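You operate a simulated robot arm through the tools that you are given. There is no shell and no other tool. Be economical: measure what you need, move in short steps, check, and stop when the job is done.

The job below is to be done with a simulated robot arm. You get a single attempt, and the scene is never put back.

TASK
Move the smudged white disc to the spindle and brush it clean there.
Fine: out of the blank DVD case, label up; disc brush, put back after; leave the disc lying flat; shut the case; nothing is dropped or pinched. Set down upright: disc brush. What is to be rubbed or washed off counts as gone when no trace of it is left.

It is judged by the outcome, as a careful person would: the job done as asked, and still so three seconds after it is handed in. It fails if anything else is knocked over, pushed out of place, dropped, spilled or broken.

THE ROBOT
A 7-joint arm with a two-finger parallel gripper, fixed in place. Base frame: the origin is at the foot of the arm, x ahead of it, y to its left, z up. Lengths are in m, angles in degrees, forces in N, time in s.
Its first joint turns from -132.0 to 132.0 degrees. Payload 3.91 kg.
The TCP is the grasp point between the finger pads, 0.03 m short of the fingertips. In the tool frame z runs along the fingers and y along their closing line. Largest opening 0.11 m; finger width 0.02, thickness 0.01; the body of the gripper, 0.048 by 0.112 m, starts 0.055 m behind the TCP.
Orientation is told as [roll, pitch, yaw] about the base's x, y, z axes, in that order, counted from this pose: with the fingers straight down and closing along the base's y, the tool's x points along the base's -x, its y along +y and its z along -z.

THE INTERFACE
- The arm moves only by the tool nudge_tool. Its argument "motion" is one flat list of numbers, 7 for each row, row after row: the shift along the tool's x, y, z in m, then the turn, a rotation vector about the tool's x, y, z in degrees, then the closure in counts, from 0 (fully open) to 255 (shut). In form: [x, y, z, rx, ry, rz, grip, x, y, z, rx, ry, rz, grip, ...]. A call has 1 to 8 rows; each row is the pose to reach, as a shift and turn from the pose commanded when the call began, along the tool's axes at that moment. A row lasts 0.2 s, in which the tool goes at most 0.05 m and 8.6 degrees; a call with a longer step from one row to the next is refused whole, and so is a gripper value outside its range. A pose out of reach is approached as far as the arm can. The call stops where the force on the tool passes 70 N (or 10 N more than at its start, if that is more) or the arm is blocked; 0.2 s more then pass. The fingers move at their own pace (about 0.108 m/s each) and stop on an object; they squeeze with about 23 N. The grip force told is the motor's: it shows also when the fingers shut on nothing. Time passes only in rows, and 0.2 s behind the last, so rows that repeat a pose let the fingers close. The reply holds the time, the measured pose of the TCP, the force on the tool along the base axes, the opening and the grip force, in the units named above and with some noise, with the torque about the TCP (base axes, N m) and any sound that the robot's microphone picked up.
- Cameras (640 x 400 px; columns grow to the right, rows downward): "scene" is fixed at [0.2067, -0.6473, 1.1343]; the picture's right is [0.65, -0.76, 0.00], its down [-0.25, -0.21, -0.94] and it looks along [0.72, 0.61, -0.33] (base axes); focal length 328 px, centre (320, 200). "wrist" rides on the gripper at [0.072, 0.017, -0.103] in the tool frame; the picture's right is [-0.23, 0.97, 0.00], its down [-0.76, -0.18, -0.62] and it looks along [-0.61, -0.14, 0.78] (tool axes); focal length 222 px, centre (320, 200). There is no depth. A picture from a camera that has moved, and an enlarged one, comes with that camera's place and axes in the base frame and with its lens. The place of the scene camera against the robot may be out by one fixed shift of up to 0.018 m in any direction.
- get_image(camera): a new picture of that camera. No time passes.
- inspect(camera, box): a new picture of the part [left, top, right, bottom] of that camera's present view, enlarged. No time passes.
- finish_job(): hands the job in; it is judged then, once.

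Go step by step. Nothing tells you positions but the pictures and the camera data: compare them with the known pose of the tool, close in by small moves and look again before you grip or let go. The budget is 120 turns and 76 pictures, counting those below and the enlarged ones. Unless the task says otherwise, let go and move clear before handing in.

The tools are called after "Request:" by a JSON object that holds its "fn" and its "kwargs". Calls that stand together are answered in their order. nudge_tool: Moves the arm, as the interface text tells. Its arguments: {"type":"object","properties":{"motion":{"type":"array","items":{"type":"number"}}},"required":["motion"]} The other tools are called the same way: get_image (camera) takes a picture; inspect (camera, box) takes an enlarged picture of a part of a camera's view; finish_job () hands the job in.

At the start:

```text
t: 0.0
tool_pos: [0.6414, -0.1171, 0.8329]
tool_rot: [0.0, 0.0, -0.1]
wrist_force: [0.3, -0.1, 0.7]
moment: [0.0, 0.05, 0.03]
width: 0.1099
grip_force: 0.1
```

scene: 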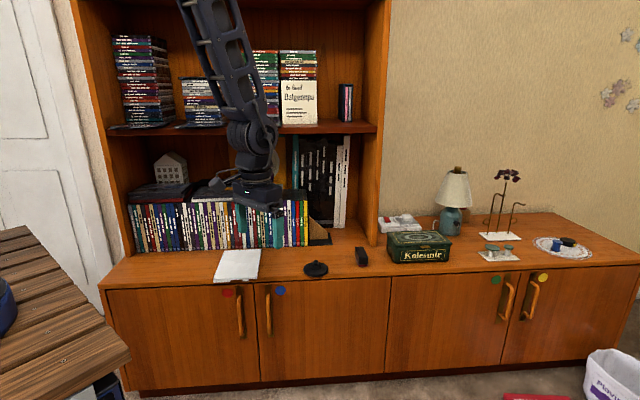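
wrist: 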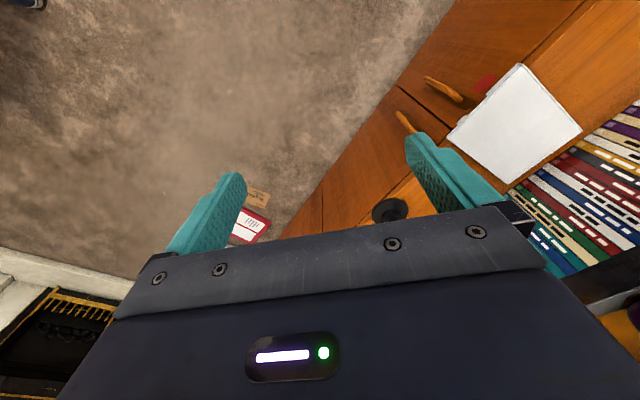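

I see a white case on the cabinet, a black spindle (disc on base), and a dark block (perhaps the brush). I'll look closer.

Request:
{"fn": "inspect", "kwargs": {"camera": "scene", "box": [200, 220, 400, 345]}}

Request:
{"fn": "inspect", "kwargs": {"camera": "scene", "box": [360, 160, 640, 335]}}

Request:
{"fn": "inspect", "kwargs": {"camera": "wrist", "box": [320, 40, 640, 240]}}

```text
3.20 times, centred on (300, 282) of scene
camera zoom: at [0.2067, -0.6473, 1.1343], right [0.65, -0.76, 0.0], down [-0.25, -0.21, -0.94], along [0.72, 0.61, -0.33], focal length 1050 px, centre (384, -64)
```

zoom: 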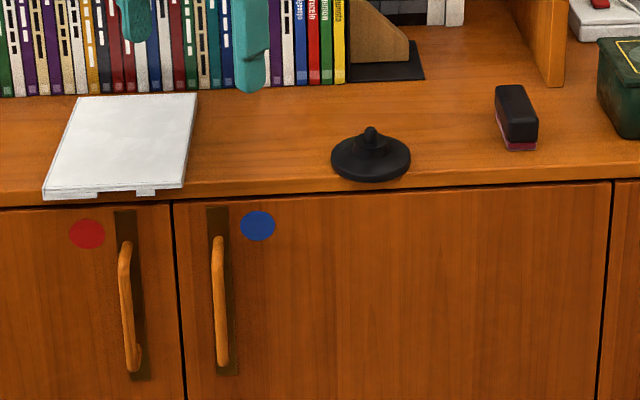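

```text
2.29 times, centred on (500, 248) of scene
camera zoom: at [0.2067, -0.6473, 1.1343], right [0.65, -0.76, 0.0], down [-0.25, -0.21, -0.94], along [0.72, 0.61, -0.33], focal length 750 px, centre (-91, 91)
```

zoom: 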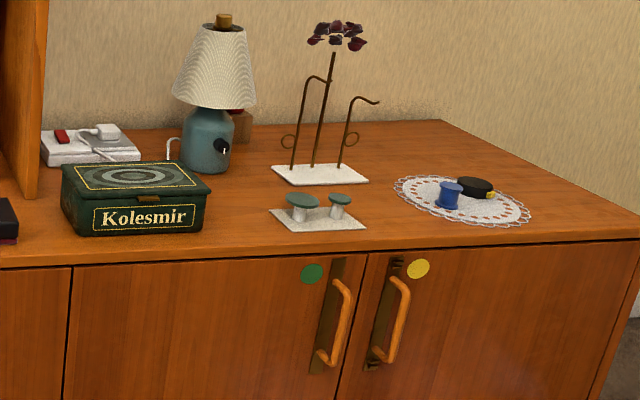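

```text
2.00 times, centred on (480, 140) of wrist
camera zoom: at [0.5702, -0.1014, 0.9365], right [0.23, 0.97, 0.0], down [0.76, -0.18, 0.62], along [0.61, -0.14, -0.78], focal length 444 px, centre (0, 320)
```

zoom: 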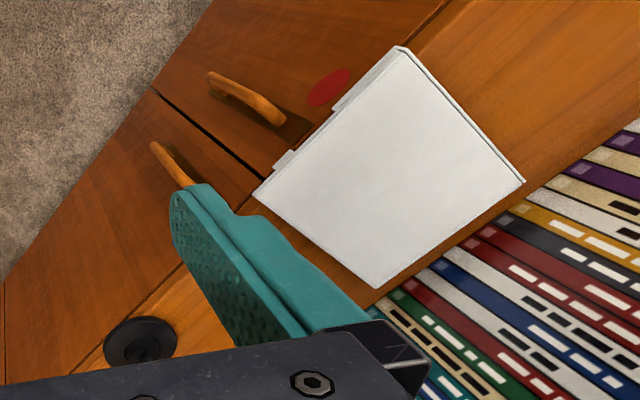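

White case is near (0.79, 0.18), the spindle near (0.92, -0.03), the brush near (1.03, -0.13); the cabinet runs diagonally at 45°. I'll turn the tool to face it and look straight at the case.

Request:
{"fn": "nudge_tool", "kwargs": {"motion": [0.003, 0.022, 0, 0, 0, -7.5, 0, 0.006, 0.044, 0, 0, 0, -15, 0, 0.01, 0.066, 0, 0, 0, -22.5, 0, 0.013, 0.088, 0, 0, 0, -30, 0, 0.016, 0.11, 0, 0, 0, -37.5, 0, 0.02, 0.13, 0, 0, 0, -45, 0]}}

Request:
{"fn": "get_image", "kwargs": {"camera": "wrist"}}

```text
t: 1.4
tool_pos: [0.6225, 0.0122, 0.8336]
tool_rot: [0.0, 0.0, 45.1]
wrist_force: [-0.1, -0.2, 0.9]
moment: [0.03, 0.02, -0.03]
width: 0.11
grip_force: 0.0
```

```text
70 pictures are left
camera wrist: at [0.56, -0.0277, 0.9372], right [-0.53, 0.85, 0.0], down [0.66, 0.41, 0.62], along [0.53, 0.33, -0.78], focal length 222 px, centre (320, 200)
```

wrist: 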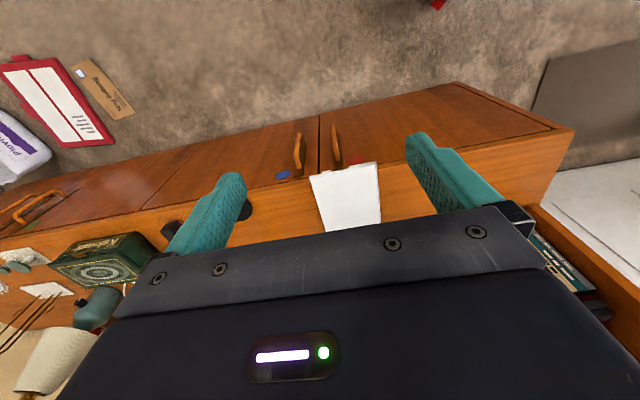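

The gripper hides the lower half of this view; I back off and lower a little to see the case better.

Request:
{"fn": "nudge_tool", "kwargs": {"motion": [0.03, 0, 0.03, 0, 0, 0, 0, 0.06, 0, 0.06, 0, 0, 0, 0, 0.08, 0, 0.09, 0, 0, 0, 0, 0.08, 0, 0.12, 0, 0, 0, 0]}}

Request:
{"fn": "get_image", "kwargs": {"camera": "wrist"}}

```text
t: 2.4
tool_pos: [0.5661, -0.0422, 0.7138]
tool_rot: [-0.1, 0.0, 44.9]
wrist_force: [0.9, 0.1, 0.2]
moment: [-0.01, -0.01, -0.02]
width: 0.11
grip_force: 0.2
```

```text
69 pictures are left
camera wrist: at [0.5025, -0.0833, 0.8162], right [-0.53, 0.85, 0.0], down [0.66, 0.41, 0.62], along [0.53, 0.33, -0.78], focal length 222 px, centre (320, 200)
```

wrist: 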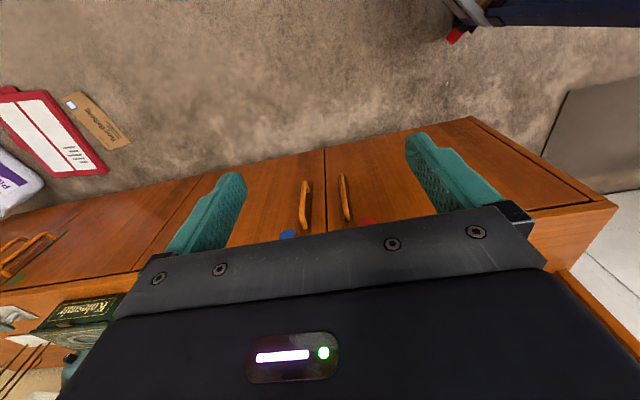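

The view is upside down, so near things are at the top; I should be more nearly above the case. I move there with the tool back at yaw 0.

Request:
{"fn": "nudge_tool", "kwargs": {"motion": [-0.03, -0.008, -0.03, 0, 0, 7.5, 0, -0.065, -0.017, -0.05, 0, 0, 15, 0, -0.1, -0.026, -0.07, 0, 0, 22.5, 0, -0.135, -0.035, -0.087, 0, 0, 30, 0, -0.165, -0.043, -0.087, 0, 0, 37.5, 0, -0.195, -0.051, -0.087, 0, 0, 45, 0]}}

Request:
{"fn": "get_image", "kwargs": {"camera": "wrist"}}

```text
t: 3.8
tool_pos: [0.7392, 0.0569, 0.8016]
tool_rot: [0.0, 0.0, -0.1]
wrist_force: [0.3, -0.8, 0.6]
moment: [0.02, 0.0, -0.02]
width: 0.1099
grip_force: 0.0
```

```text
68 pictures are left
camera wrist: at [0.6684, 0.0738, 0.9048], right [0.23, 0.97, 0.0], down [0.76, -0.18, 0.62], along [0.61, -0.14, -0.78], focal length 222 px, centre (320, 200)
```

wrist: 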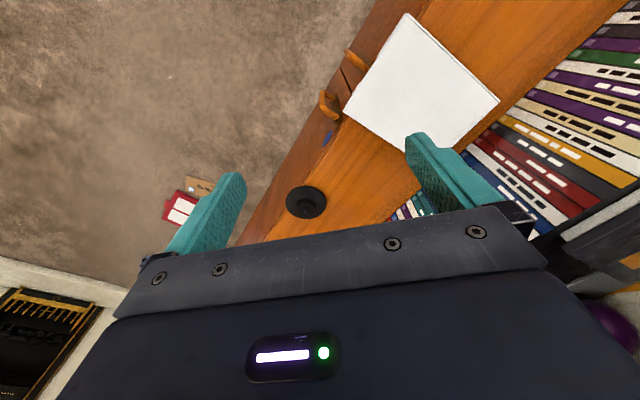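

Request:
{"fn": "inspect", "kwargs": {"camera": "wrist", "box": [240, 0, 512, 170]}}

Request:
{"fn": "inspect", "kwargs": {"camera": "scene", "box": [204, 240, 276, 285]}}

Request:
{"fn": "inspect", "kwargs": {"camera": "scene", "box": [290, 235, 386, 295]}}

```text
2.35 times, centred on (376, 85) of wrist
camera zoom: at [0.6684, 0.0738, 0.9048], right [0.23, 0.97, 0.0], down [0.76, -0.18, 0.62], along [0.61, -0.14, -0.78], focal length 523 px, centre (188, 471)
```

zoom: 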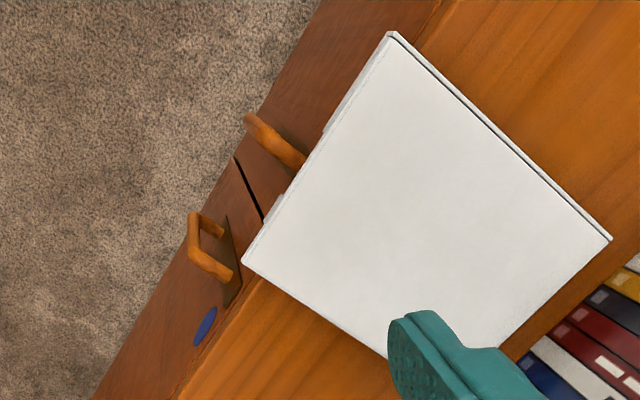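

```text
8.89 times, centred on (240, 262) of scene
camera zoom: at [0.2067, -0.6473, 1.1343], right [0.65, -0.76, 0.0], down [-0.25, -0.21, -0.94], along [0.72, 0.61, -0.33], focal length 2915 px, centre (1031, -356)
```

zoom: 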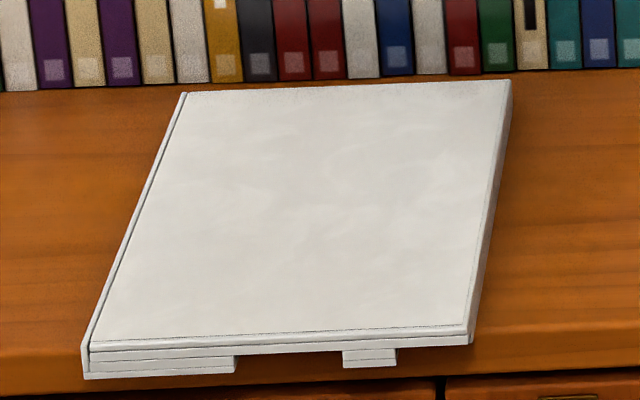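

```text
6.67 times, centred on (338, 265) of scene
camera zoom: at [0.2067, -0.6473, 1.1343], right [0.65, -0.76, 0.0], down [-0.25, -0.21, -0.94], along [0.72, 0.61, -0.33], focal length 2186 px, centre (200, -233)
```

zoom: 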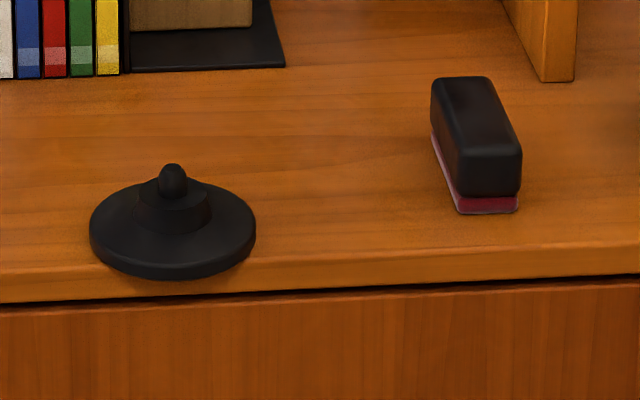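

Request:
{"fn": "inspect", "kwargs": {"camera": "scene", "box": [236, 266, 268, 286]}}

Request:
{"fn": "inspect", "kwargs": {"camera": "scene", "box": [210, 268, 242, 288]}}

```text
16.00 times, centred on (252, 276) of scene
camera zoom: at [0.2067, -0.6473, 1.1343], right [0.65, -0.76, 0.0], down [-0.25, -0.21, -0.94], along [0.72, 0.61, -0.33], focal length 5248 px, centre (1408, -1016)
```

zoom: 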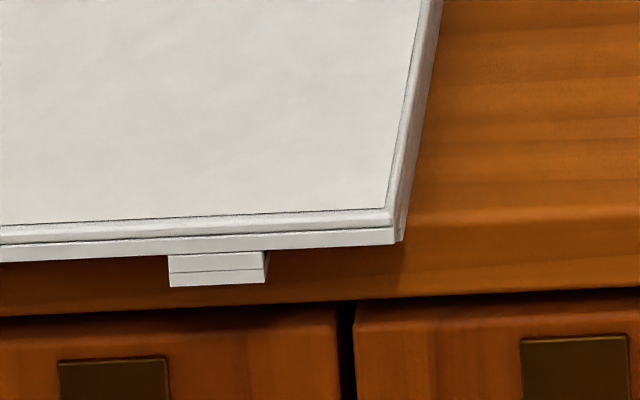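

```text
16.00 times, centred on (226, 278) of scene
camera zoom: at [0.2067, -0.6473, 1.1343], right [0.65, -0.76, 0.0], down [-0.25, -0.21, -0.94], along [0.72, 0.61, -0.33], focal length 5248 px, centre (1824, -1048)
```

zoom: 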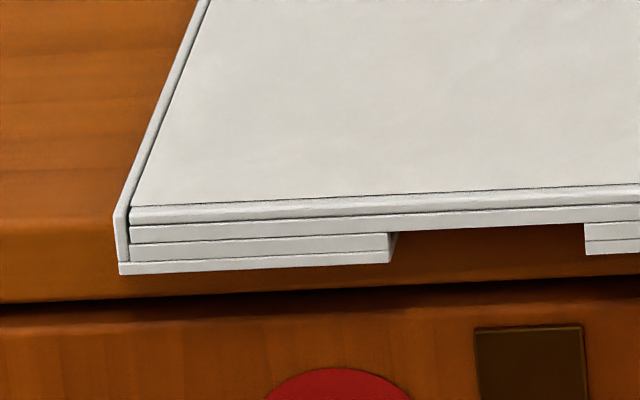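

The case's spine is on its left (hinge t≈-0.36), with the free edge on the right at about -0.49. The lid top is at z≈0.56, and its front overhangs the cabinet edge with notches underneath. I'll use a horizontal tool from the front, so I back off and turn first.

Request:
{"fn": "nudge_tool", "kwargs": {"motion": [0.02, -0.025, 0, 0, 0, 7.5, 0, 0.04, -0.05, 0, 0, 0, 15, 0, 0.06, -0.075, 0, 0, 0, 22.5, 0, 0.08, -0.1, 0, 0, 0, 30, 0, 0.1, -0.125, 0, 0, 0, 37.5, 0, 0.12, -0.147, 0, 0, 0, 45, 0]}}

Request:
{"fn": "nudge_tool", "kwargs": {"motion": [0, 0, 0, -8, 0, 0, 0, 0, 0, 0, -16, 0, 0, 0, 0, 0, 0, -24, 0, 0, 0, 0, 0, 0, -32, 0, 0, 0, 0, 0, 0, -40, 0, 0, 0, 0, 0, 0, -48, 0, 0, 0, 0, 0, 0, -56, 0, 0, 0, 0, 0, 0, -64, 0, 0, 0]}}

Request:
{"fn": "nudge_tool", "kwargs": {"motion": [0, 0, 0, -8, 0, 0, 0, 0, 0, 0, -16, 0, 0, 0, 0, 0, 0, -26, 0, 0, 0]}}

Request:
{"fn": "get_image", "kwargs": {"camera": "wrist"}}

```text
t: 5.2
tool_pos: [0.6193, -0.0881, 0.8009]
tool_rot: [0.0, -0.1, -45.1]
wrist_force: [0.9, 0.4, 0.3]
moment: [-0.01, 0.02, -0.04]
width: 0.1099
grip_force: 0.0
```

```text
t: 7.0
tool_pos: [0.6203, -0.0884, 0.8013]
tool_rot: [64.2, -0.1, -45.0]
wrist_force: [-1.2, 0.2, -0.3]
moment: [-0.04, -0.01, 0.0]
width: 0.1102
grip_force: 0.0
```

```text
refused: row 3 steps farther than a row can; nothing moved
```

```text
62 pictures are left
camera wrist: at [0.5082, -0.0991, 0.8608], right [0.46, 0.14, 0.88], down [0.09, -0.99, 0.11], along [0.88, 0.02, -0.47], focal length 222 px, centre (320, 200)
```

wrist: 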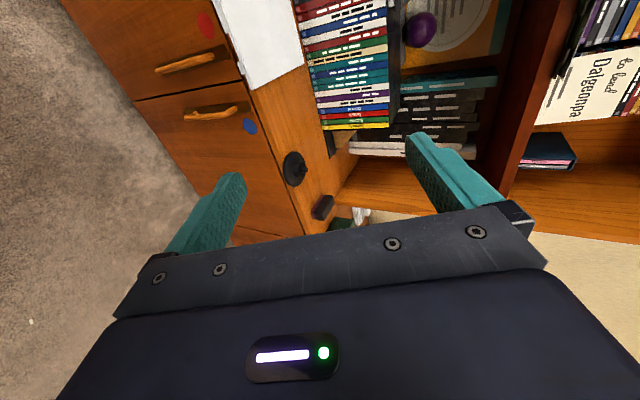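

The horizontal approach works. I finish the turn, then lower to lid height, still well in front of the cabinet.

Request:
{"fn": "nudge_tool", "kwargs": {"motion": [0, 0, 0, -7, 0, 0, 0, 0, 0, 0, -14, 0, 0, 0, 0, 0, 0, -20, 0, 0, 0, 0, 0, 0, -26, 0, 0, 0]}}

Request:
{"fn": "nudge_tool", "kwargs": {"motion": [0, -0.04, 0, 0, 0, 0, 0, 0, -0.08, 0, 0, 0, 0, 0, 0, -0.12, 0, 0, 0, 0, 0, 0, -0.16, 0, 0, 0, 0, 0, 0, -0.2, 0.02, 0, 0, 0, 0, 0, -0.22, 0.04, 0, 0, 0, 0]}}

Request:
{"fn": "get_image", "kwargs": {"camera": "wrist"}}

Request:
{"fn": "get_image", "kwargs": {"camera": "scene"}}

```text
t: 8.0
tool_pos: [0.6203, -0.0899, 0.8013]
tool_rot: [90.1, 0.0, -44.9]
wrist_force: [-0.1, -0.2, 1.1]
moment: [-0.03, 0.01, 0.0]
width: 0.11
grip_force: 0.0
```

```text
t: 9.4
tool_pos: [0.6469, -0.0584, 0.5793]
tool_rot: [90.0, 0.0, -45.0]
wrist_force: [0.5, 0.4, 1.0]
moment: [-0.01, -0.02, 0.0]
width: 0.11
grip_force: 0.1
```

```text
61 pictures are left
camera wrist: at [0.524, -0.0817, 0.5968], right [0.16, -0.16, 0.97], down [0.1, -0.98, -0.18], along [0.98, 0.12, -0.14], focal length 222 px, centre (320, 200)
```

wrist: 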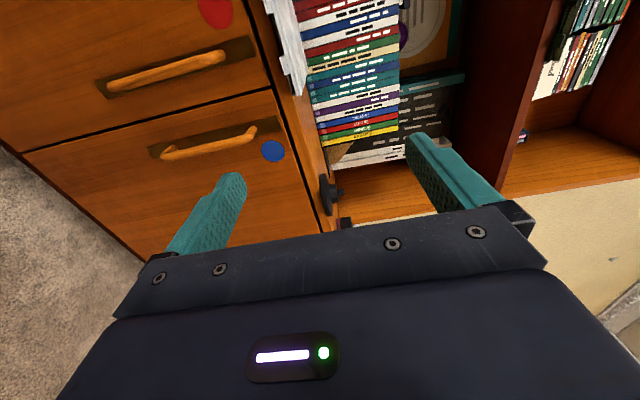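

```text
60 pictures are left
```

scene: 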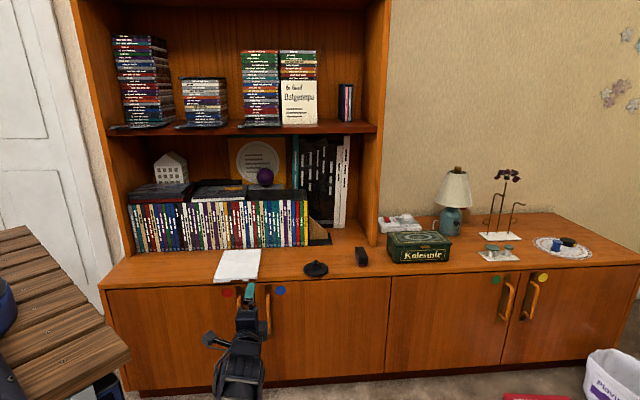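

Request:
{"fn": "inspect", "kwargs": {"camera": "wrist", "box": [240, 0, 368, 80]}}

Request:
{"fn": "inspect", "kwargs": {"camera": "wrist", "box": [290, 140, 386, 200]}}

Request:
{"fn": "inspect", "kwargs": {"camera": "scene", "box": [212, 260, 284, 305]}}

```text
5.00 times, centred on (304, 40) of wrist
camera zoom: at [0.524, -0.0817, 0.5968], right [0.16, -0.16, 0.97], down [0.1, -0.98, -0.18], along [0.98, 0.12, -0.14], focal length 1111 px, centre (400, 1000)
```

zoom: 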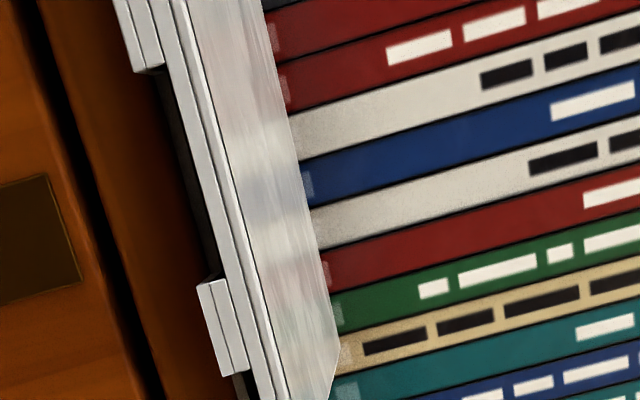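

```text
6.67 times, centred on (338, 170) of wrist
camera zoom: at [0.524, -0.0817, 0.5968], right [0.16, -0.16, 0.97], down [0.1, -0.98, -0.18], along [0.98, 0.12, -0.14], focal length 1481 px, centre (200, 400)
```

zoom: 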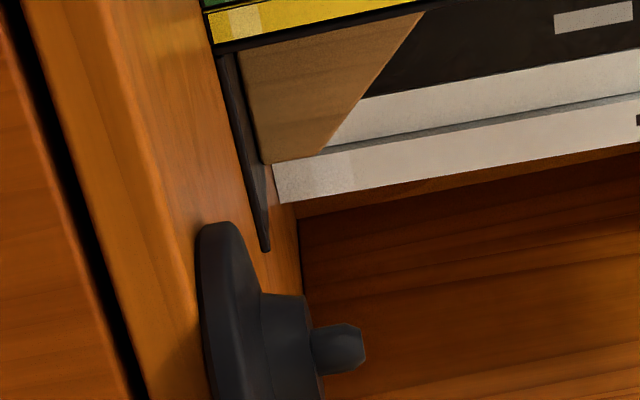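

```text
8.89 times, centred on (248, 282) of scene
camera zoom: at [0.2067, -0.6473, 1.1343], right [0.65, -0.76, 0.0], down [-0.25, -0.21, -0.94], along [0.72, 0.61, -0.33], focal length 2915 px, centre (960, -533)
```

zoom: 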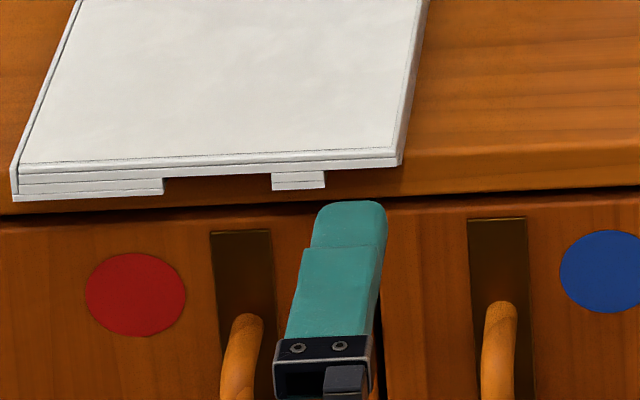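

The lid's right front corner is undercut (slot about 2.5 cm wide right of the small tab), and the middle notch gives access to the disc. I bring the partly closed fingers up in front of the corner slot.

Request:
{"fn": "nudge_tool", "kwargs": {"motion": [0.007, -0.011, 0.03, 0, 0, 0, 90, 0.013, -0.023, 0.06, 0, 0, 0, 180, 0.013, -0.023, 0.09, 0, 0, 0, 185, 0.013, -0.023, 0.11, 0, 0, 0, 185, 0.013, -0.023, 0.11, 0, 0, 0, 185]}}

Request:
{"fn": "inspect", "kwargs": {"camera": "wrist", "box": [240, 60, 400, 200]}}

Request:
{"fn": "inspect", "kwargs": {"camera": "scene", "box": [232, 265, 272, 290]}}

```text
t: 10.6
tool_pos: [0.7163, 0.0272, 0.5581]
tool_rot: [90.0, -0.1, -44.9]
wrist_force: [-0.8, 0.1, -0.9]
moment: [0.01, -0.01, 0.01]
width: 0.0303
grip_force: 0.0
```

```text
2.86 times, centred on (320, 130) of wrist
camera zoom: at [0.5923, 0.0043, 0.5746], right [0.16, -0.16, 0.97], down [0.1, -0.98, -0.18], along [0.98, 0.12, -0.14], focal length 635 px, centre (320, 400)
```

zoom: 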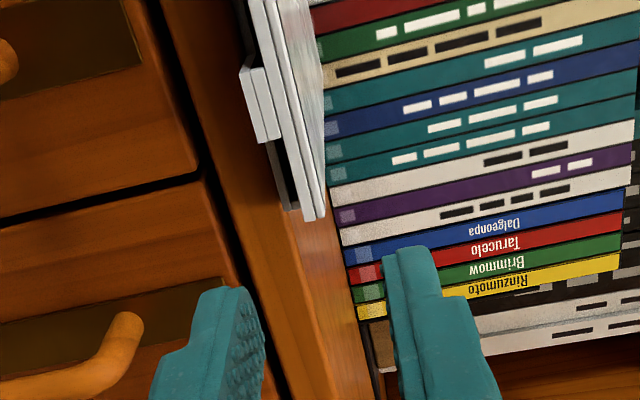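

```text
16.00 times, centred on (252, 278) of scene
camera zoom: at [0.2067, -0.6473, 1.1343], right [0.65, -0.76, 0.0], down [-0.25, -0.21, -0.94], along [0.72, 0.61, -0.33], focal length 5248 px, centre (1408, -1040)
```

zoom: 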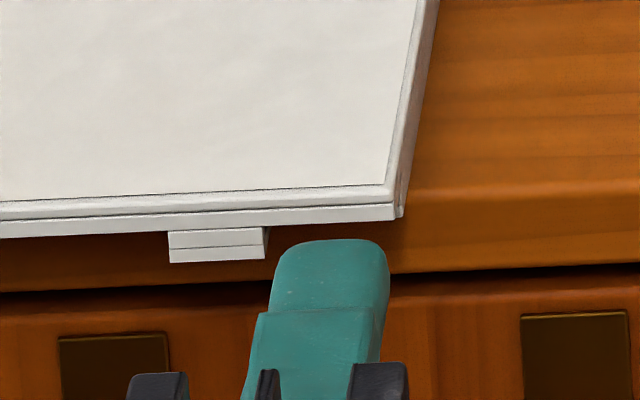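

Wrist view places the lid from z≈0.5525 to 0.559, front edge at n≈0.609, corner at t≈-0.491, with the cabinet edge about 1.2–1.9 cm behind. I advance to just short of the lid with a narrower gap and check height.

Request:
{"fn": "nudge_tool", "kwargs": {"motion": [0.002, -0.001, 0.02, 0, 0, 0, 213, 0.004, -0.002, 0.042, 0, 0, 0, 213, 0.004, -0.002, 0.042, 0, 0, 0, 213]}}

Request:
{"fn": "inspect", "kwargs": {"camera": "wrist", "box": [260, 60, 388, 172]}}

Request:
{"fn": "inspect", "kwargs": {"camera": "scene", "box": [232, 260, 272, 285]}}

```text
t: 11.4
tool_pos: [0.743, 0.0584, 0.5547]
tool_rot: [90.0, 0.0, -45.1]
wrist_force: [0.2, -0.1, 0.0]
moment: [0.0, 0.0, 0.02]
width: 0.0182
grip_force: 0.1
```

```text
3.57 times, centred on (324, 116) of wrist
camera zoom: at [0.6197, 0.0367, 0.5713], right [0.16, -0.16, 0.97], down [0.1, -0.98, -0.18], along [0.98, 0.12, -0.14], focal length 793 px, centre (306, 500)
```

zoom: 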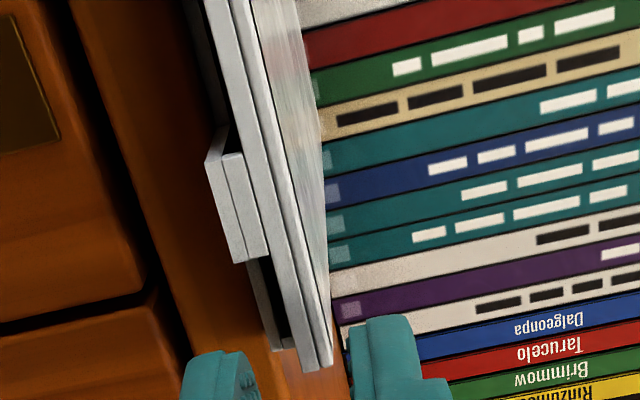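

```text
16.00 times, centred on (252, 272) of scene
camera zoom: at [0.2067, -0.6473, 1.1343], right [0.65, -0.76, 0.0], down [-0.25, -0.21, -0.94], along [0.72, 0.61, -0.33], focal length 5248 px, centre (1408, -960)
```

zoom: 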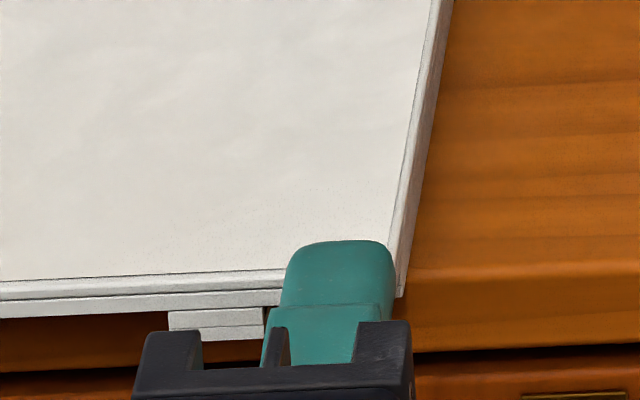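

The lid sits between the fingers, slightly high in the gap; I raise 2 mm and slide the fingers over the corner.

Request:
{"fn": "nudge_tool", "kwargs": {"motion": [0, 0.002, 0.0, 0, 0, 0, 213, 0, 0.002, 0.01, 0, 0, 0, 213, 0, 0.002, 0.019, 0, 0, 0, 213, 0, 0.002, 0.019, 0, 0, 0, 213]}}

Request:
{"fn": "inspect", "kwargs": {"camera": "wrist", "box": [260, 90, 388, 170]}}

```text
t: 12.4
tool_pos: [0.756, 0.0734, 0.5582]
tool_rot: [90.0, 0.0, -44.9]
wrist_force: [-0.9, 0.8, 1.0]
moment: [0.0, 0.03, 0.0]
width: 0.0182
grip_force: 0.1
```

```text
5.00 times, centred on (324, 130) of wrist
camera zoom: at [0.6332, 0.0503, 0.5743], right [0.16, -0.16, 0.97], down [0.1, -0.98, -0.18], along [0.98, 0.12, -0.14], focal length 1111 px, centre (300, 550)
```

zoom: 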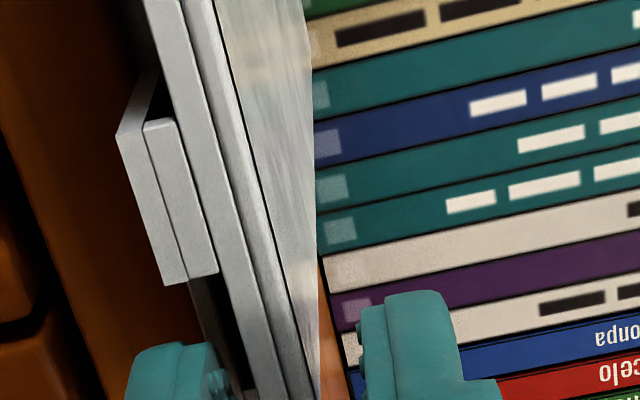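

The lid is caged with no contact. I start swinging it open about its spine in small steps, watching forces.

Request:
{"fn": "nudge_tool", "kwargs": {"motion": [0.0003, 0.0084, 0, 0, 0, -4, 213, 0.0012, 0.0168, 0, 0, 0, -8, 213, 0.0027, 0.0251, 0, 0, 0, -12, 213, 0.0027, 0.0251, 0, 0, 0, -12, 213]}}

Request:
{"fn": "inspect", "kwargs": {"camera": "scene", "box": [204, 235, 292, 290]}}

Request:
{"fn": "inspect", "kwargs": {"camera": "wrist", "box": [240, 0, 432, 170]}}

```text
t: 13.4
tool_pos: [0.7531, 0.0748, 0.5824]
tool_rot: [89.9, -12.0, -45.0]
wrist_force: [0.7, -0.3, -0.3]
moment: [0.04, 0.02, -0.02]
width: 0.0181
grip_force: 0.2
```

```text
7.27 times, centred on (248, 262) of scene
camera zoom: at [0.2067, -0.6473, 1.1343], right [0.65, -0.76, 0.0], down [-0.25, -0.21, -0.94], along [0.72, 0.61, -0.33], focal length 2385 px, centre (844, -254)
```

zoom: 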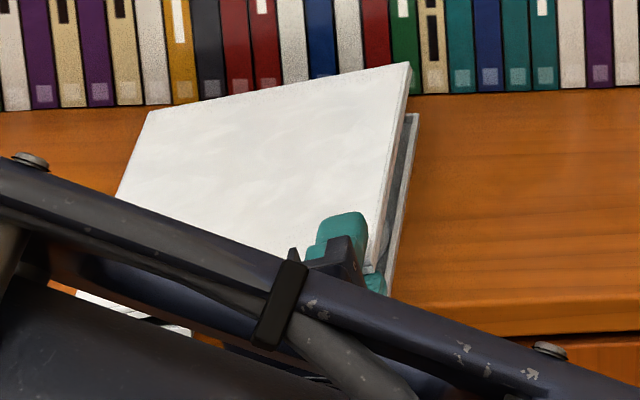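

```text
2.35 times, centred on (336, 85) of wrist
camera zoom: at [0.6285, 0.053, 0.584], right [0.01, -0.01, 1.0], down [0.11, -0.99, -0.02], along [0.99, 0.11, -0.01], focal length 523 px, centre (282, 471)
```

zoom: 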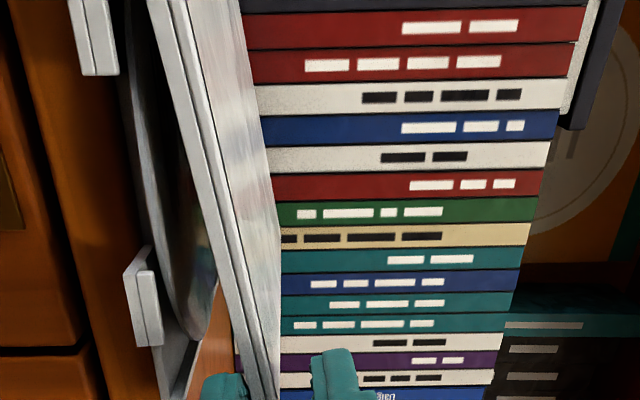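

It swings freely and the disc shows beneath. I continue toward upright.

Request:
{"fn": "nudge_tool", "kwargs": {"motion": [0.0012, 0.0168, 0, 0, 0, -8, 213, 0.0047, 0.0333, 0, 0, 0, -16, 213, 0.0104, 0.0491, 0, 0, 0, -24, 213, 0.0183, 0.064, 0, 0, 0, -32, 213, 0.0282, 0.0776, 0, 0, 0, -40, 213, 0.0399, 0.0897, 0, 0, 0, -48, 213, 0.0532, 0.1, 0, 0, 0, -56, 213]}}

Request:
{"fn": "get_image", "kwargs": {"camera": "scene"}}

Request:
{"fn": "get_image", "kwargs": {"camera": "wrist"}}

```text
t: 15.0
tool_pos: [0.7034, 0.1257, 0.668]
tool_rot: [90.1, -68.1, -45.2]
wrist_force: [-1.2, 5.0, 0.1]
moment: [0.0, -0.01, -0.39]
width: 0.0181
grip_force: 0.0
```

```text
49 pictures are left
```

scene: 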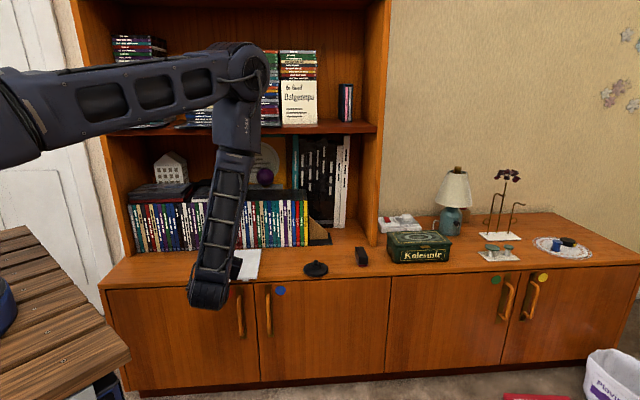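

```text
48 pictures are left
camera wrist: at [0.601, 0.0818, 0.6075], right [-0.58, 0.58, 0.57], down [-0.12, -0.76, 0.64], along [0.81, 0.3, 0.51], focal length 222 px, centre (320, 200)
```

wrist: 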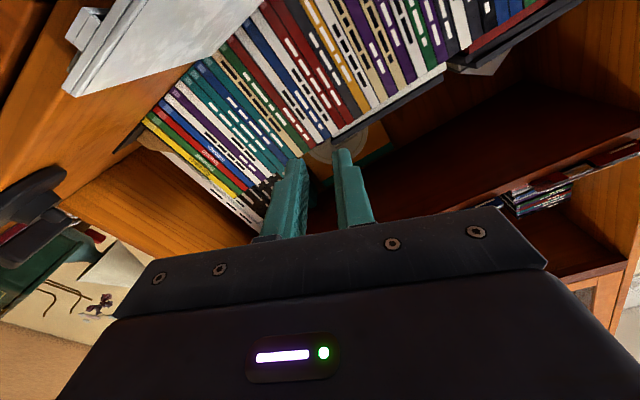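

The lid slipped out of the cage and fell shut. I check the case's state.

Request:
{"fn": "inspect", "kwargs": {"camera": "scene", "box": [180, 225, 292, 295]}}

Request:
{"fn": "inspect", "kwargs": {"camera": "wrist", "box": [40, 0, 360, 200]}}

```text
5.71 times, centred on (236, 260) of scene
camera zoom: at [0.2067, -0.6473, 1.1343], right [0.65, -0.76, 0.0], down [-0.25, -0.21, -0.94], along [0.72, 0.61, -0.33], focal length 1874 px, centre (800, -143)
```

zoom: 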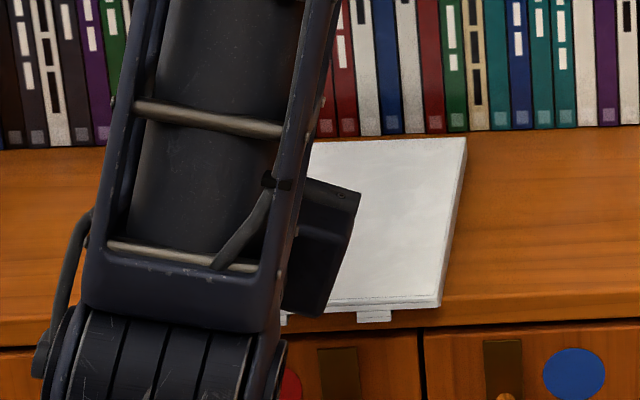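

```text
2.00 times, centred on (200, 100) of wrist
camera zoom: at [0.601, 0.0818, 0.6075], right [-0.58, 0.58, 0.57], down [-0.12, -0.76, 0.64], along [0.81, 0.3, 0.51], focal length 444 px, centre (560, 400)
```

zoom: 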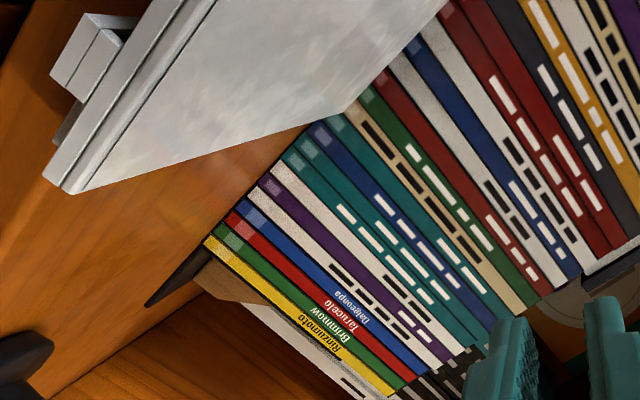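

The case hasn't moved; the arm reconfigured mid-swing and the lid slid off. I retreat and reverse the roll in the clear to see which arm posture results.

Request:
{"fn": "nudge_tool", "kwargs": {"motion": [0, 0, -0.04, 0, 0, 0, 213, 0, 0, -0.08, 0, 0, 0, 213, 0, 0, -0.08, 0, 0, 0, 213]}}

Request:
{"fn": "nudge_tool", "kwargs": {"motion": [0.0012, -0.0168, 0, 0, 0, 8, 213, 0.0047, -0.0333, 0, 0, 0, 16, 213, 0.0104, -0.0491, 0, 0, 0, 24, 213, 0.0183, -0.064, 0, 0, 0, 32, 213, 0.0282, -0.0776, 0, 0, 0, 40, 213, 0.0399, -0.0897, 0, 0, 0, 48, 213, 0.0532, -0.1, 0, 0, 0, 56, 213]}}

Request:
{"fn": "nudge_tool", "kwargs": {"motion": [0.0013, -0.0126, 0, 0, 0, 6, 213, 0.0027, -0.0251, 0, 0, 0, 12, 213, 0.0027, -0.0251, 0, 0, 0, 12, 213]}}

Request:
{"fn": "get_image", "kwargs": {"camera": "scene"}}

```text
t: 15.8
tool_pos: [0.6464, 0.0679, 0.6672]
tool_rot: [89.9, -68.0, -44.9]
wrist_force: [0.4, 0.4, -0.5]
moment: [-0.02, 0.02, 0.0]
width: 0.0181
grip_force: 0.1
```

```text
t: 17.4
tool_pos: [0.6979, 0.0174, 0.581]
tool_rot: [90.0, -11.9, -45.0]
wrist_force: [0.0, -0.4, -0.5]
moment: [-0.02, 0.01, -0.04]
width: 0.0183
grip_force: 0.0
```

```text
t: 18.2
tool_pos: [0.7001, 0.0149, 0.558]
tool_rot: [90.0, 0.0, -45.0]
wrist_force: [0.4, -0.1, -0.1]
moment: [-0.01, 0.03, -0.02]
width: 0.0183
grip_force: 0.0
```

```text
45 pictures are left
```

scene: 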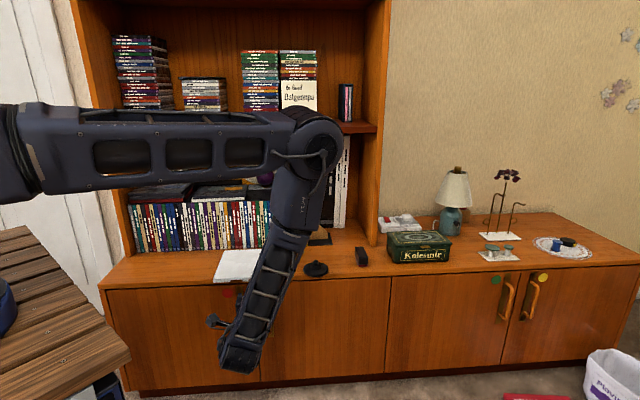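

The arm now keeps a consistent elbow-up posture. I reinsert over the corner, narrow the cage slightly, and lift more slowly.

Request:
{"fn": "nudge_tool", "kwargs": {"motion": [0.001, 0, 0.03, 0, 0, 0, 213, 0.002, 0, 0.06, 0, 0, 0, 213, 0.002, 0, 0.073, 0, 0, 0, 213, 0.002, 0, 0.083, 0, 0, 0, 213, 0.002, 0, 0.083, 0, 0, 0, 213]}}

Request:
{"fn": "inspect", "kwargs": {"camera": "wrist", "box": [260, 90, 388, 170]}}

```text
t: 19.4
tool_pos: [0.7584, 0.0754, 0.5562]
tool_rot: [90.0, 0.1, -45.0]
wrist_force: [-0.6, -0.6, 0.0]
moment: [0.0, -0.02, -0.03]
width: 0.0184
grip_force: 0.1
```

```text
5.00 times, centred on (324, 130) of wrist
camera zoom: at [0.6343, 0.0526, 0.5731], right [0.16, -0.16, 0.97], down [0.1, -0.98, -0.18], along [0.98, 0.12, -0.14], focal length 1111 px, centre (300, 550)
```

zoom: 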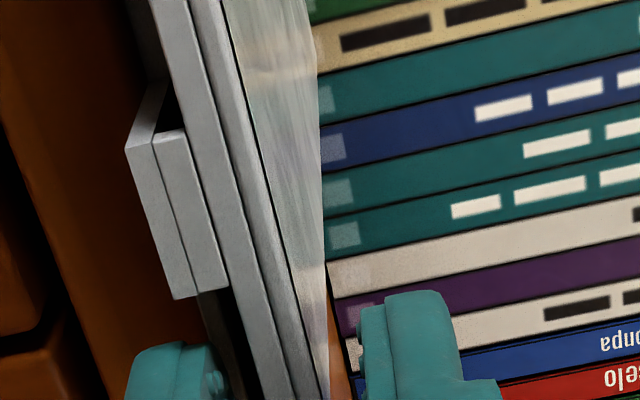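

Request:
{"fn": "nudge_tool", "kwargs": {"motion": [0.0003, 0.0084, 0, 0, 0, -4, 213, 0.0012, 0.0168, 0, 0, 0, -8, 213, 0.0026, 0.0252, 0, 0, 0, -12, 222, 0.0047, 0.0334, 0, 0, 0, -16, 222, 0.0073, 0.0414, 0, 0, 0, -20, 222, 0.0105, 0.0492, 0, 0, 0, -24, 222, 0.0142, 0.0568, 0, 0, 0, -28, 222, 0.0184, 0.0641, 0, 0, 0, -32, 222]}}

Request:
{"fn": "get_image", "kwargs": {"camera": "wrist"}}

```text
t: 21.2
tool_pos: [0.7431, 0.0883, 0.6208]
tool_rot: [90.0, -32.1, -45.0]
wrist_force: [-0.2, -0.3, 0.4]
moment: [0.02, -0.01, 0.01]
width: 0.0142
grip_force: 0.0
```

```text
43 pictures are left
camera wrist: at [0.6219, 0.0653, 0.5967], right [-0.23, 0.23, 0.95], down [0.08, -0.96, 0.25], along [0.97, 0.14, 0.2], focal length 222 px, centre (320, 200)
```

wrist: 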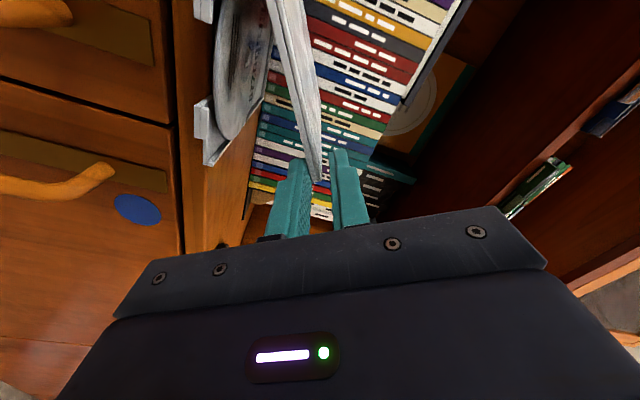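

Request:
{"fn": "inspect", "kwargs": {"camera": "wrist", "box": [250, 110, 390, 200]}}

```text
4.44 times, centred on (320, 155) of wrist
camera zoom: at [0.6219, 0.0653, 0.5967], right [-0.23, 0.23, 0.95], down [0.08, -0.96, 0.25], along [0.97, 0.14, 0.2], focal length 987 px, centre (320, 400)
```

zoom: 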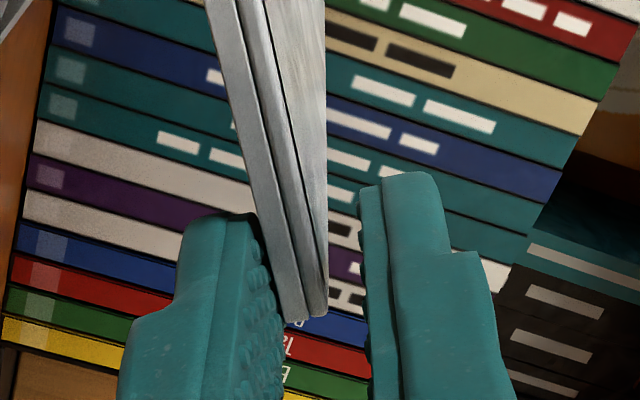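

The lid rides safely between the fingers. I keep going.

Request:
{"fn": "nudge_tool", "kwargs": {"motion": [0.0003, 0.0084, 0, 0, 0, -4, 222, 0.0012, 0.0168, 0, 0, 0, -8, 222, 0.0026, 0.0252, 0, 0, 0, -12, 222, 0.0047, 0.0334, 0, 0, 0, -16, 222, 0.0073, 0.0414, 0, 0, 0, -20, 222, 0.0105, 0.0492, 0, 0, 0, -24, 222]}}

Request:
{"fn": "inspect", "kwargs": {"camera": "wrist", "box": [160, 0, 480, 200]}}

```text
t: 22.6
tool_pos: [0.7188, 0.1141, 0.6565]
tool_rot: [89.8, -56.0, -44.9]
wrist_force: [0.1, -0.5, -0.1]
moment: [0.0, 0.01, 0.02]
width: 0.0142
grip_force: 0.2
```

```text
2.00 times, centred on (320, 100) of wrist
camera zoom: at [0.6081, 0.0783, 0.6062], right [-0.48, 0.48, 0.73], down [-0.03, -0.85, 0.53], along [0.88, 0.23, 0.42], focal length 444 px, centre (320, 400)
```

zoom: 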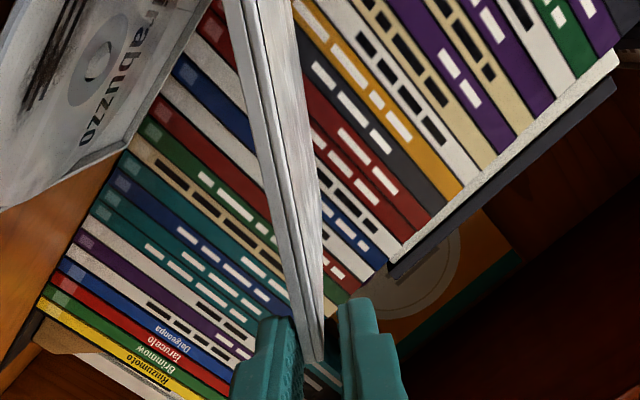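

The lid is at about 56° with the disc and its smudge visible. Continuing past upright.

Request:
{"fn": "nudge_tool", "kwargs": {"motion": [0.0003, 0.0084, 0, 0, 0, -4, 222, 0.0012, 0.0168, 0, 0, 0, -8, 222, 0.0026, 0.0252, 0, 0, 0, -12, 222, 0.0047, 0.0334, 0, 0, 0, -16, 222, 0.0073, 0.0414, 0, 0, 0, -20, 222, 0.0105, 0.0492, 0, 0, 0, -24, 222, 0.0142, 0.0568, 0, 0, 0, -28, 222, 0.0184, 0.0641, 0, 0, 0, -32, 222]}}

Request:
{"fn": "get_image", "kwargs": {"camera": "wrist"}}

```text
t: 24.4
tool_pos: [0.6751, 0.1575, 0.6784]
tool_rot: [88.9, -88.2, -43.9]
wrist_force: [0.0, -0.5, 0.2]
moment: [0.01, -0.01, 0.0]
width: 0.014
grip_force: 0.0
```

```text
40 pictures are left
camera wrist: at [0.5887, 0.0977, 0.6064], right [-0.68, 0.68, 0.26], down [-0.3, -0.58, 0.76], along [0.67, 0.44, 0.6], focal length 222 px, centre (320, 200)
```

wrist: 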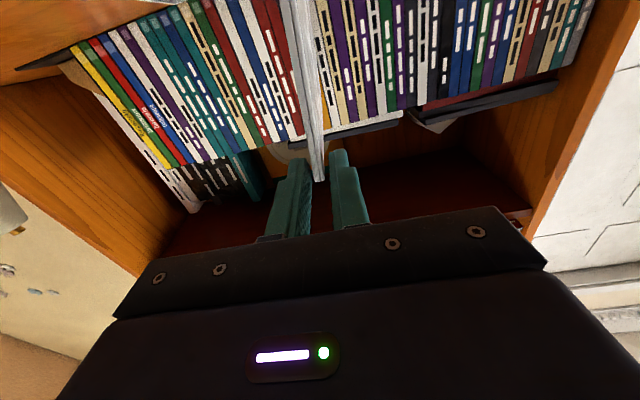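

Request:
{"fn": "nudge_tool", "kwargs": {"motion": [0.0003, 0.0084, 0, 0, 0, -4, 222, 0.0012, 0.0168, 0, 0, 0, -8, 222, 0.0026, 0.0252, 0, 0, 0, -12, 222, 0.0047, 0.0334, 0, 0, 0, -16, 222, 0.0073, 0.0414, 0, 0, 0, -20, 222]}}

Request:
{"fn": "inspect", "kwargs": {"camera": "wrist", "box": [240, 90, 400, 190]}}

Request:
{"fn": "inspect", "kwargs": {"camera": "scene", "box": [150, 190, 310, 290]}}

```text
t: 25.6
tool_pos: [0.7087, 0.1413, 0.7141]
tool_rot: [-81.4, -75.1, 130.4]
wrist_force: [-0.6, 0.3, 1.0]
moment: [-0.02, -0.01, 0.04]
width: 0.0144
grip_force: 0.0
out of reach, approached as far as the arm can: row 1, 2, 3, 4, 5
```

```text
4.00 times, centred on (320, 140) of wrist
camera zoom: at [0.6409, 0.0592, 0.643], right [-0.75, 0.66, -0.03], down [-0.41, -0.43, 0.81], along [0.52, 0.62, 0.59], focal length 888 px, centre (320, 440)
```

zoom: 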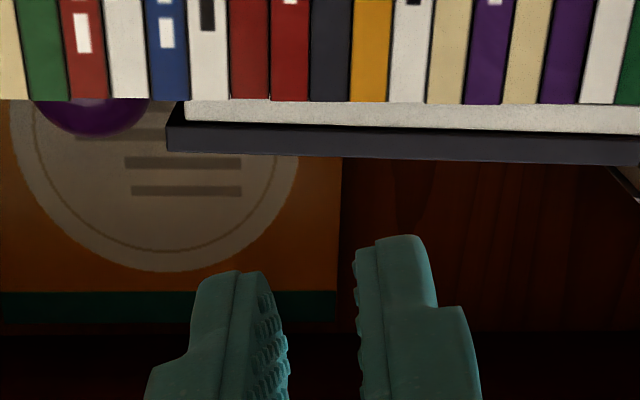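

```text
4.00 times, centred on (230, 240) of scene
camera zoom: at [0.2067, -0.6473, 1.1343], right [0.65, -0.76, 0.0], down [-0.25, -0.21, -0.94], along [0.72, 0.61, -0.33], focal length 1312 px, centre (680, 40)
```

zoom: 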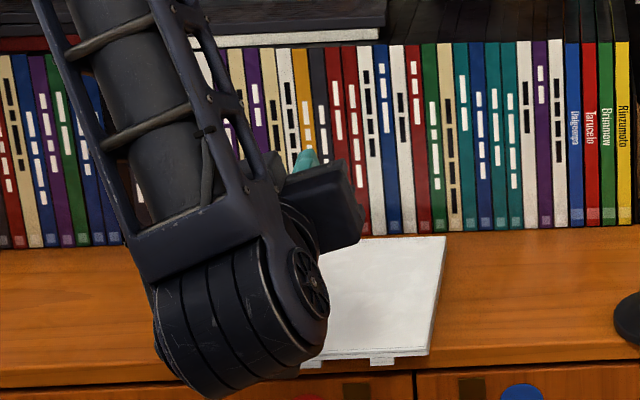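

The roll limit is just past -88°, and the arm strayed there, so the lid swung shut again. I retreat to a clean pose and will repeat, but hold the roll at -80° and carry the lid past vertical by translation only.

Request:
{"fn": "nudge_tool", "kwargs": {"motion": [0.0012, -0.0168, -0.02, 0, 0, 8, 213, 0.0047, -0.0333, -0.05, 0, 0, 16, 213, 0.0104, -0.0491, -0.08, 0, 0, 24, 213, 0.0104, -0.0491, -0.08, 0, 0, 24, 213]}}

Request:
{"fn": "inspect", "kwargs": {"camera": "scene", "box": [150, 190, 310, 290]}}

```text
t: 26.6
tool_pos: [0.6923, 0.0492, 0.7203]
tool_rot: [76.7, -80.3, -28.1]
wrist_force: [0.0, 0.3, 0.5]
moment: [-0.01, 0.0, 0.02]
width: 0.0183
grip_force: 0.0
```

```text
4.00 times, centred on (230, 240) of scene
camera zoom: at [0.2067, -0.6473, 1.1343], right [0.65, -0.76, 0.0], down [-0.25, -0.21, -0.94], along [0.72, 0.61, -0.33], focal length 1312 px, centre (680, 40)
```

zoom: 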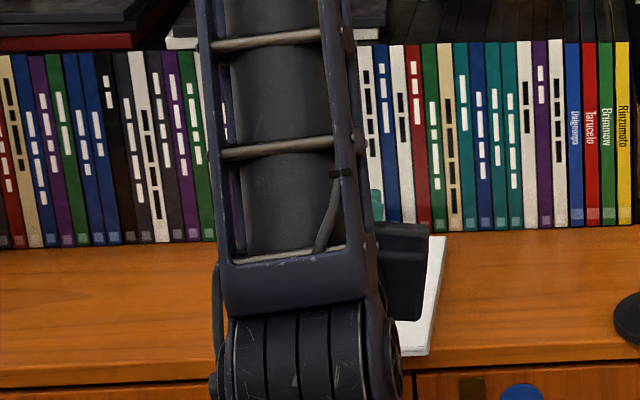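

The case is unharmed. I straighten the tool and roll back in the clear.

Request:
{"fn": "nudge_tool", "kwargs": {"motion": [0, 0, -0.01, 3.39, -2.83, 0, 213, 0, 0, -0.01, 3.39, -2.83, 0, 213]}}

Request:
{"fn": "nudge_tool", "kwargs": {"motion": [0, 0, 0, 0, 0, 8, 213, 0, 0, 0, 0, 0, 16, 213, 0, 0, 0, 0, 0, 24, 213, 0, 0, 0, 0, 0, 32, 213, 0, 0, 0, 0, 0, 40, 213, 0, 0, 0, 0, 0, 48, 213, 0, 0, 0, 0, 0, 56, 213, 0, 0, 0, 0, 0, 64, 213]}}

```text
t: 27.2
tool_pos: [0.6871, 0.0406, 0.7199]
tool_rot: [90.4, -80.8, -45.4]
wrist_force: [-0.7, -0.4, -0.1]
moment: [-0.02, -0.01, 0.01]
width: 0.018
grip_force: 0.0
```

```text
t: 29.0
tool_pos: [0.6853, 0.0412, 0.7214]
tool_rot: [90.1, -16.7, -45.1]
wrist_force: [-0.3, -0.8, 0.5]
moment: [0.01, -0.03, -0.01]
width: 0.018
grip_force: 0.2
```

Request:
{"fn": "nudge_tool", "kwargs": {"motion": [0, 0, 0, 0, 0, 8.4, 213, 0, 0, 0, 0, 0, 16.7, 213, 0, 0, 0, 0, 0, 16.7, 213]}}

Request:
{"fn": "nudge_tool", "kwargs": {"motion": [-0.007, -0.04, 0, 0, 0, 0, 213, -0.014, -0.08, 0, 0, 0, 0, 213, -0.021, -0.12, 0, 0, 0, 0, 213, -0.0276, -0.1645, 0, 0, 0, 0, 213, -0.0276, -0.1645, 0.04, 0, 0, 0, 213, -0.0276, -0.1645, 0.05, 0, 0, 0, 213]}}

Request:
{"fn": "inspect", "kwargs": {"camera": "wrist", "box": [260, 60, 388, 172]}}

```text
t: 29.8
tool_pos: [0.6858, 0.0425, 0.7213]
tool_rot: [90.0, 0.0, -45.1]
wrist_force: [-0.8, 0.4, -0.1]
moment: [-0.01, -0.01, 0.01]
width: 0.0182
grip_force: 0.1
```

```text
t: 31.2
tool_pos: [0.7416, 0.0572, 0.5582]
tool_rot: [90.2, -0.1, -45.1]
wrist_force: [-0.4, -0.2, 0.6]
moment: [0.0, 0.0, 0.02]
width: 0.0181
grip_force: 0.1
```

```text
3.57 times, centred on (324, 116) of wrist
camera zoom: at [0.6178, 0.0345, 0.5738], right [0.16, -0.16, 0.97], down [0.1, -0.98, -0.18], along [0.98, 0.12, -0.14], focal length 793 px, centre (306, 500)
```

zoom: 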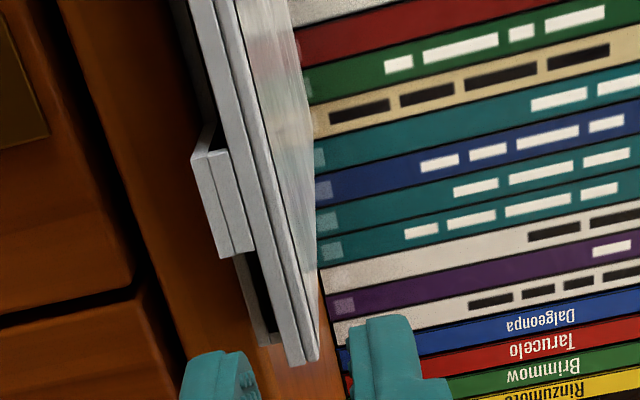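

Well centred again; I insert and lift in one go.

Request:
{"fn": "nudge_tool", "kwargs": {"motion": [0, 0, 0.012, 0, 0, 0, 213, 0, 0, 0.024, 0, 0, 0, 213, 0.0003, 0.0084, 0.024, 0, 0, -4, 213, 0.0012, 0.0168, 0.024, 0, 0, -8, 213, 0.0026, 0.0252, 0.024, 0, 0, -12, 213, 0.0047, 0.0334, 0.024, 0, 0, -16, 213, 0.0073, 0.0414, 0.024, 0, 0, -20, 222, 0.0105, 0.0492, 0.024, 0, 0, -24, 222]}}

Request:
{"fn": "nudge_tool", "kwargs": {"motion": [0.0003, 0.0084, 0, 0, 0, -4, 222, 0.0012, 0.0168, 0, 0, 0, -8, 222, 0.0026, 0.0252, 0, 0, 0, -12, 222, 0.0047, 0.0334, 0, 0, 0, -16, 222, 0.0073, 0.0414, 0, 0, 0, -20, 222, 0.0105, 0.0492, 0, 0, 0, -24, 222, 0.0142, 0.0568, 0, 0, 0, -28, 222, 0.0184, 0.0641, 0, 0, 0, -32, 222]}}

Request:
{"fn": "nudge_tool", "kwargs": {"motion": [0.0003, 0.0084, 0, 0, 0, -4, 222, 0.0012, 0.0168, 0, 0, 0, -8, 222, 0.0026, 0.0252, 0, 0, 0, -12, 222, 0.0047, 0.0334, 0, 0, 0, -16, 222, 0.0073, 0.0414, 0, 0, 0, -20, 222, 0.0105, 0.0492, 0, 0, 0, -24, 222]}}

Request:
{"fn": "get_image", "kwargs": {"camera": "wrist"}}

```text
t: 33.0
tool_pos: [0.7505, 0.0805, 0.6051]
tool_rot: [90.0, -24.1, -45.1]
wrist_force: [-0.5, -0.8, -0.2]
moment: [-0.01, 0.03, 0.02]
width: 0.0141
grip_force: 0.1
```

```text
t: 34.8
tool_pos: [0.7193, 0.1112, 0.6559]
tool_rot: [90.1, -56.2, -45.1]
wrist_force: [-0.2, -0.6, 0.2]
moment: [-0.01, 0.03, 0.0]
width: 0.0142
grip_force: 0.4
```

```text
t: 36.2
tool_pos: [0.6886, 0.1443, 0.6753]
tool_rot: [90.2, -80.1, -45.4]
wrist_force: [-0.5, 1.1, -0.3]
moment: [0.05, 0.01, 0.02]
width: 0.0143
grip_force: 0.2
```

```text
35 pictures are left
camera wrist: at [0.5951, 0.0914, 0.6067], right [-0.65, 0.65, 0.39], down [-0.23, -0.66, 0.72], along [0.73, 0.38, 0.57], focal length 222 px, centre (320, 200)
```

wrist: 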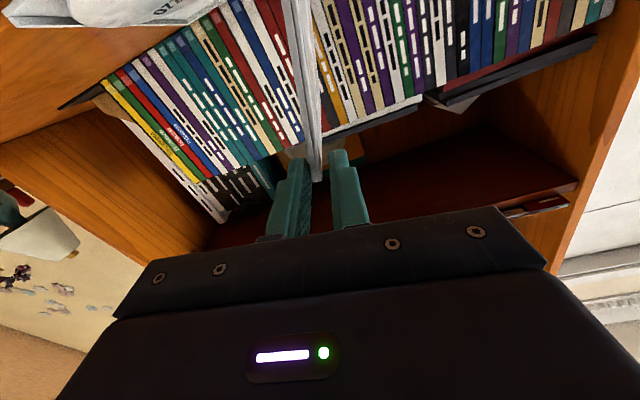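

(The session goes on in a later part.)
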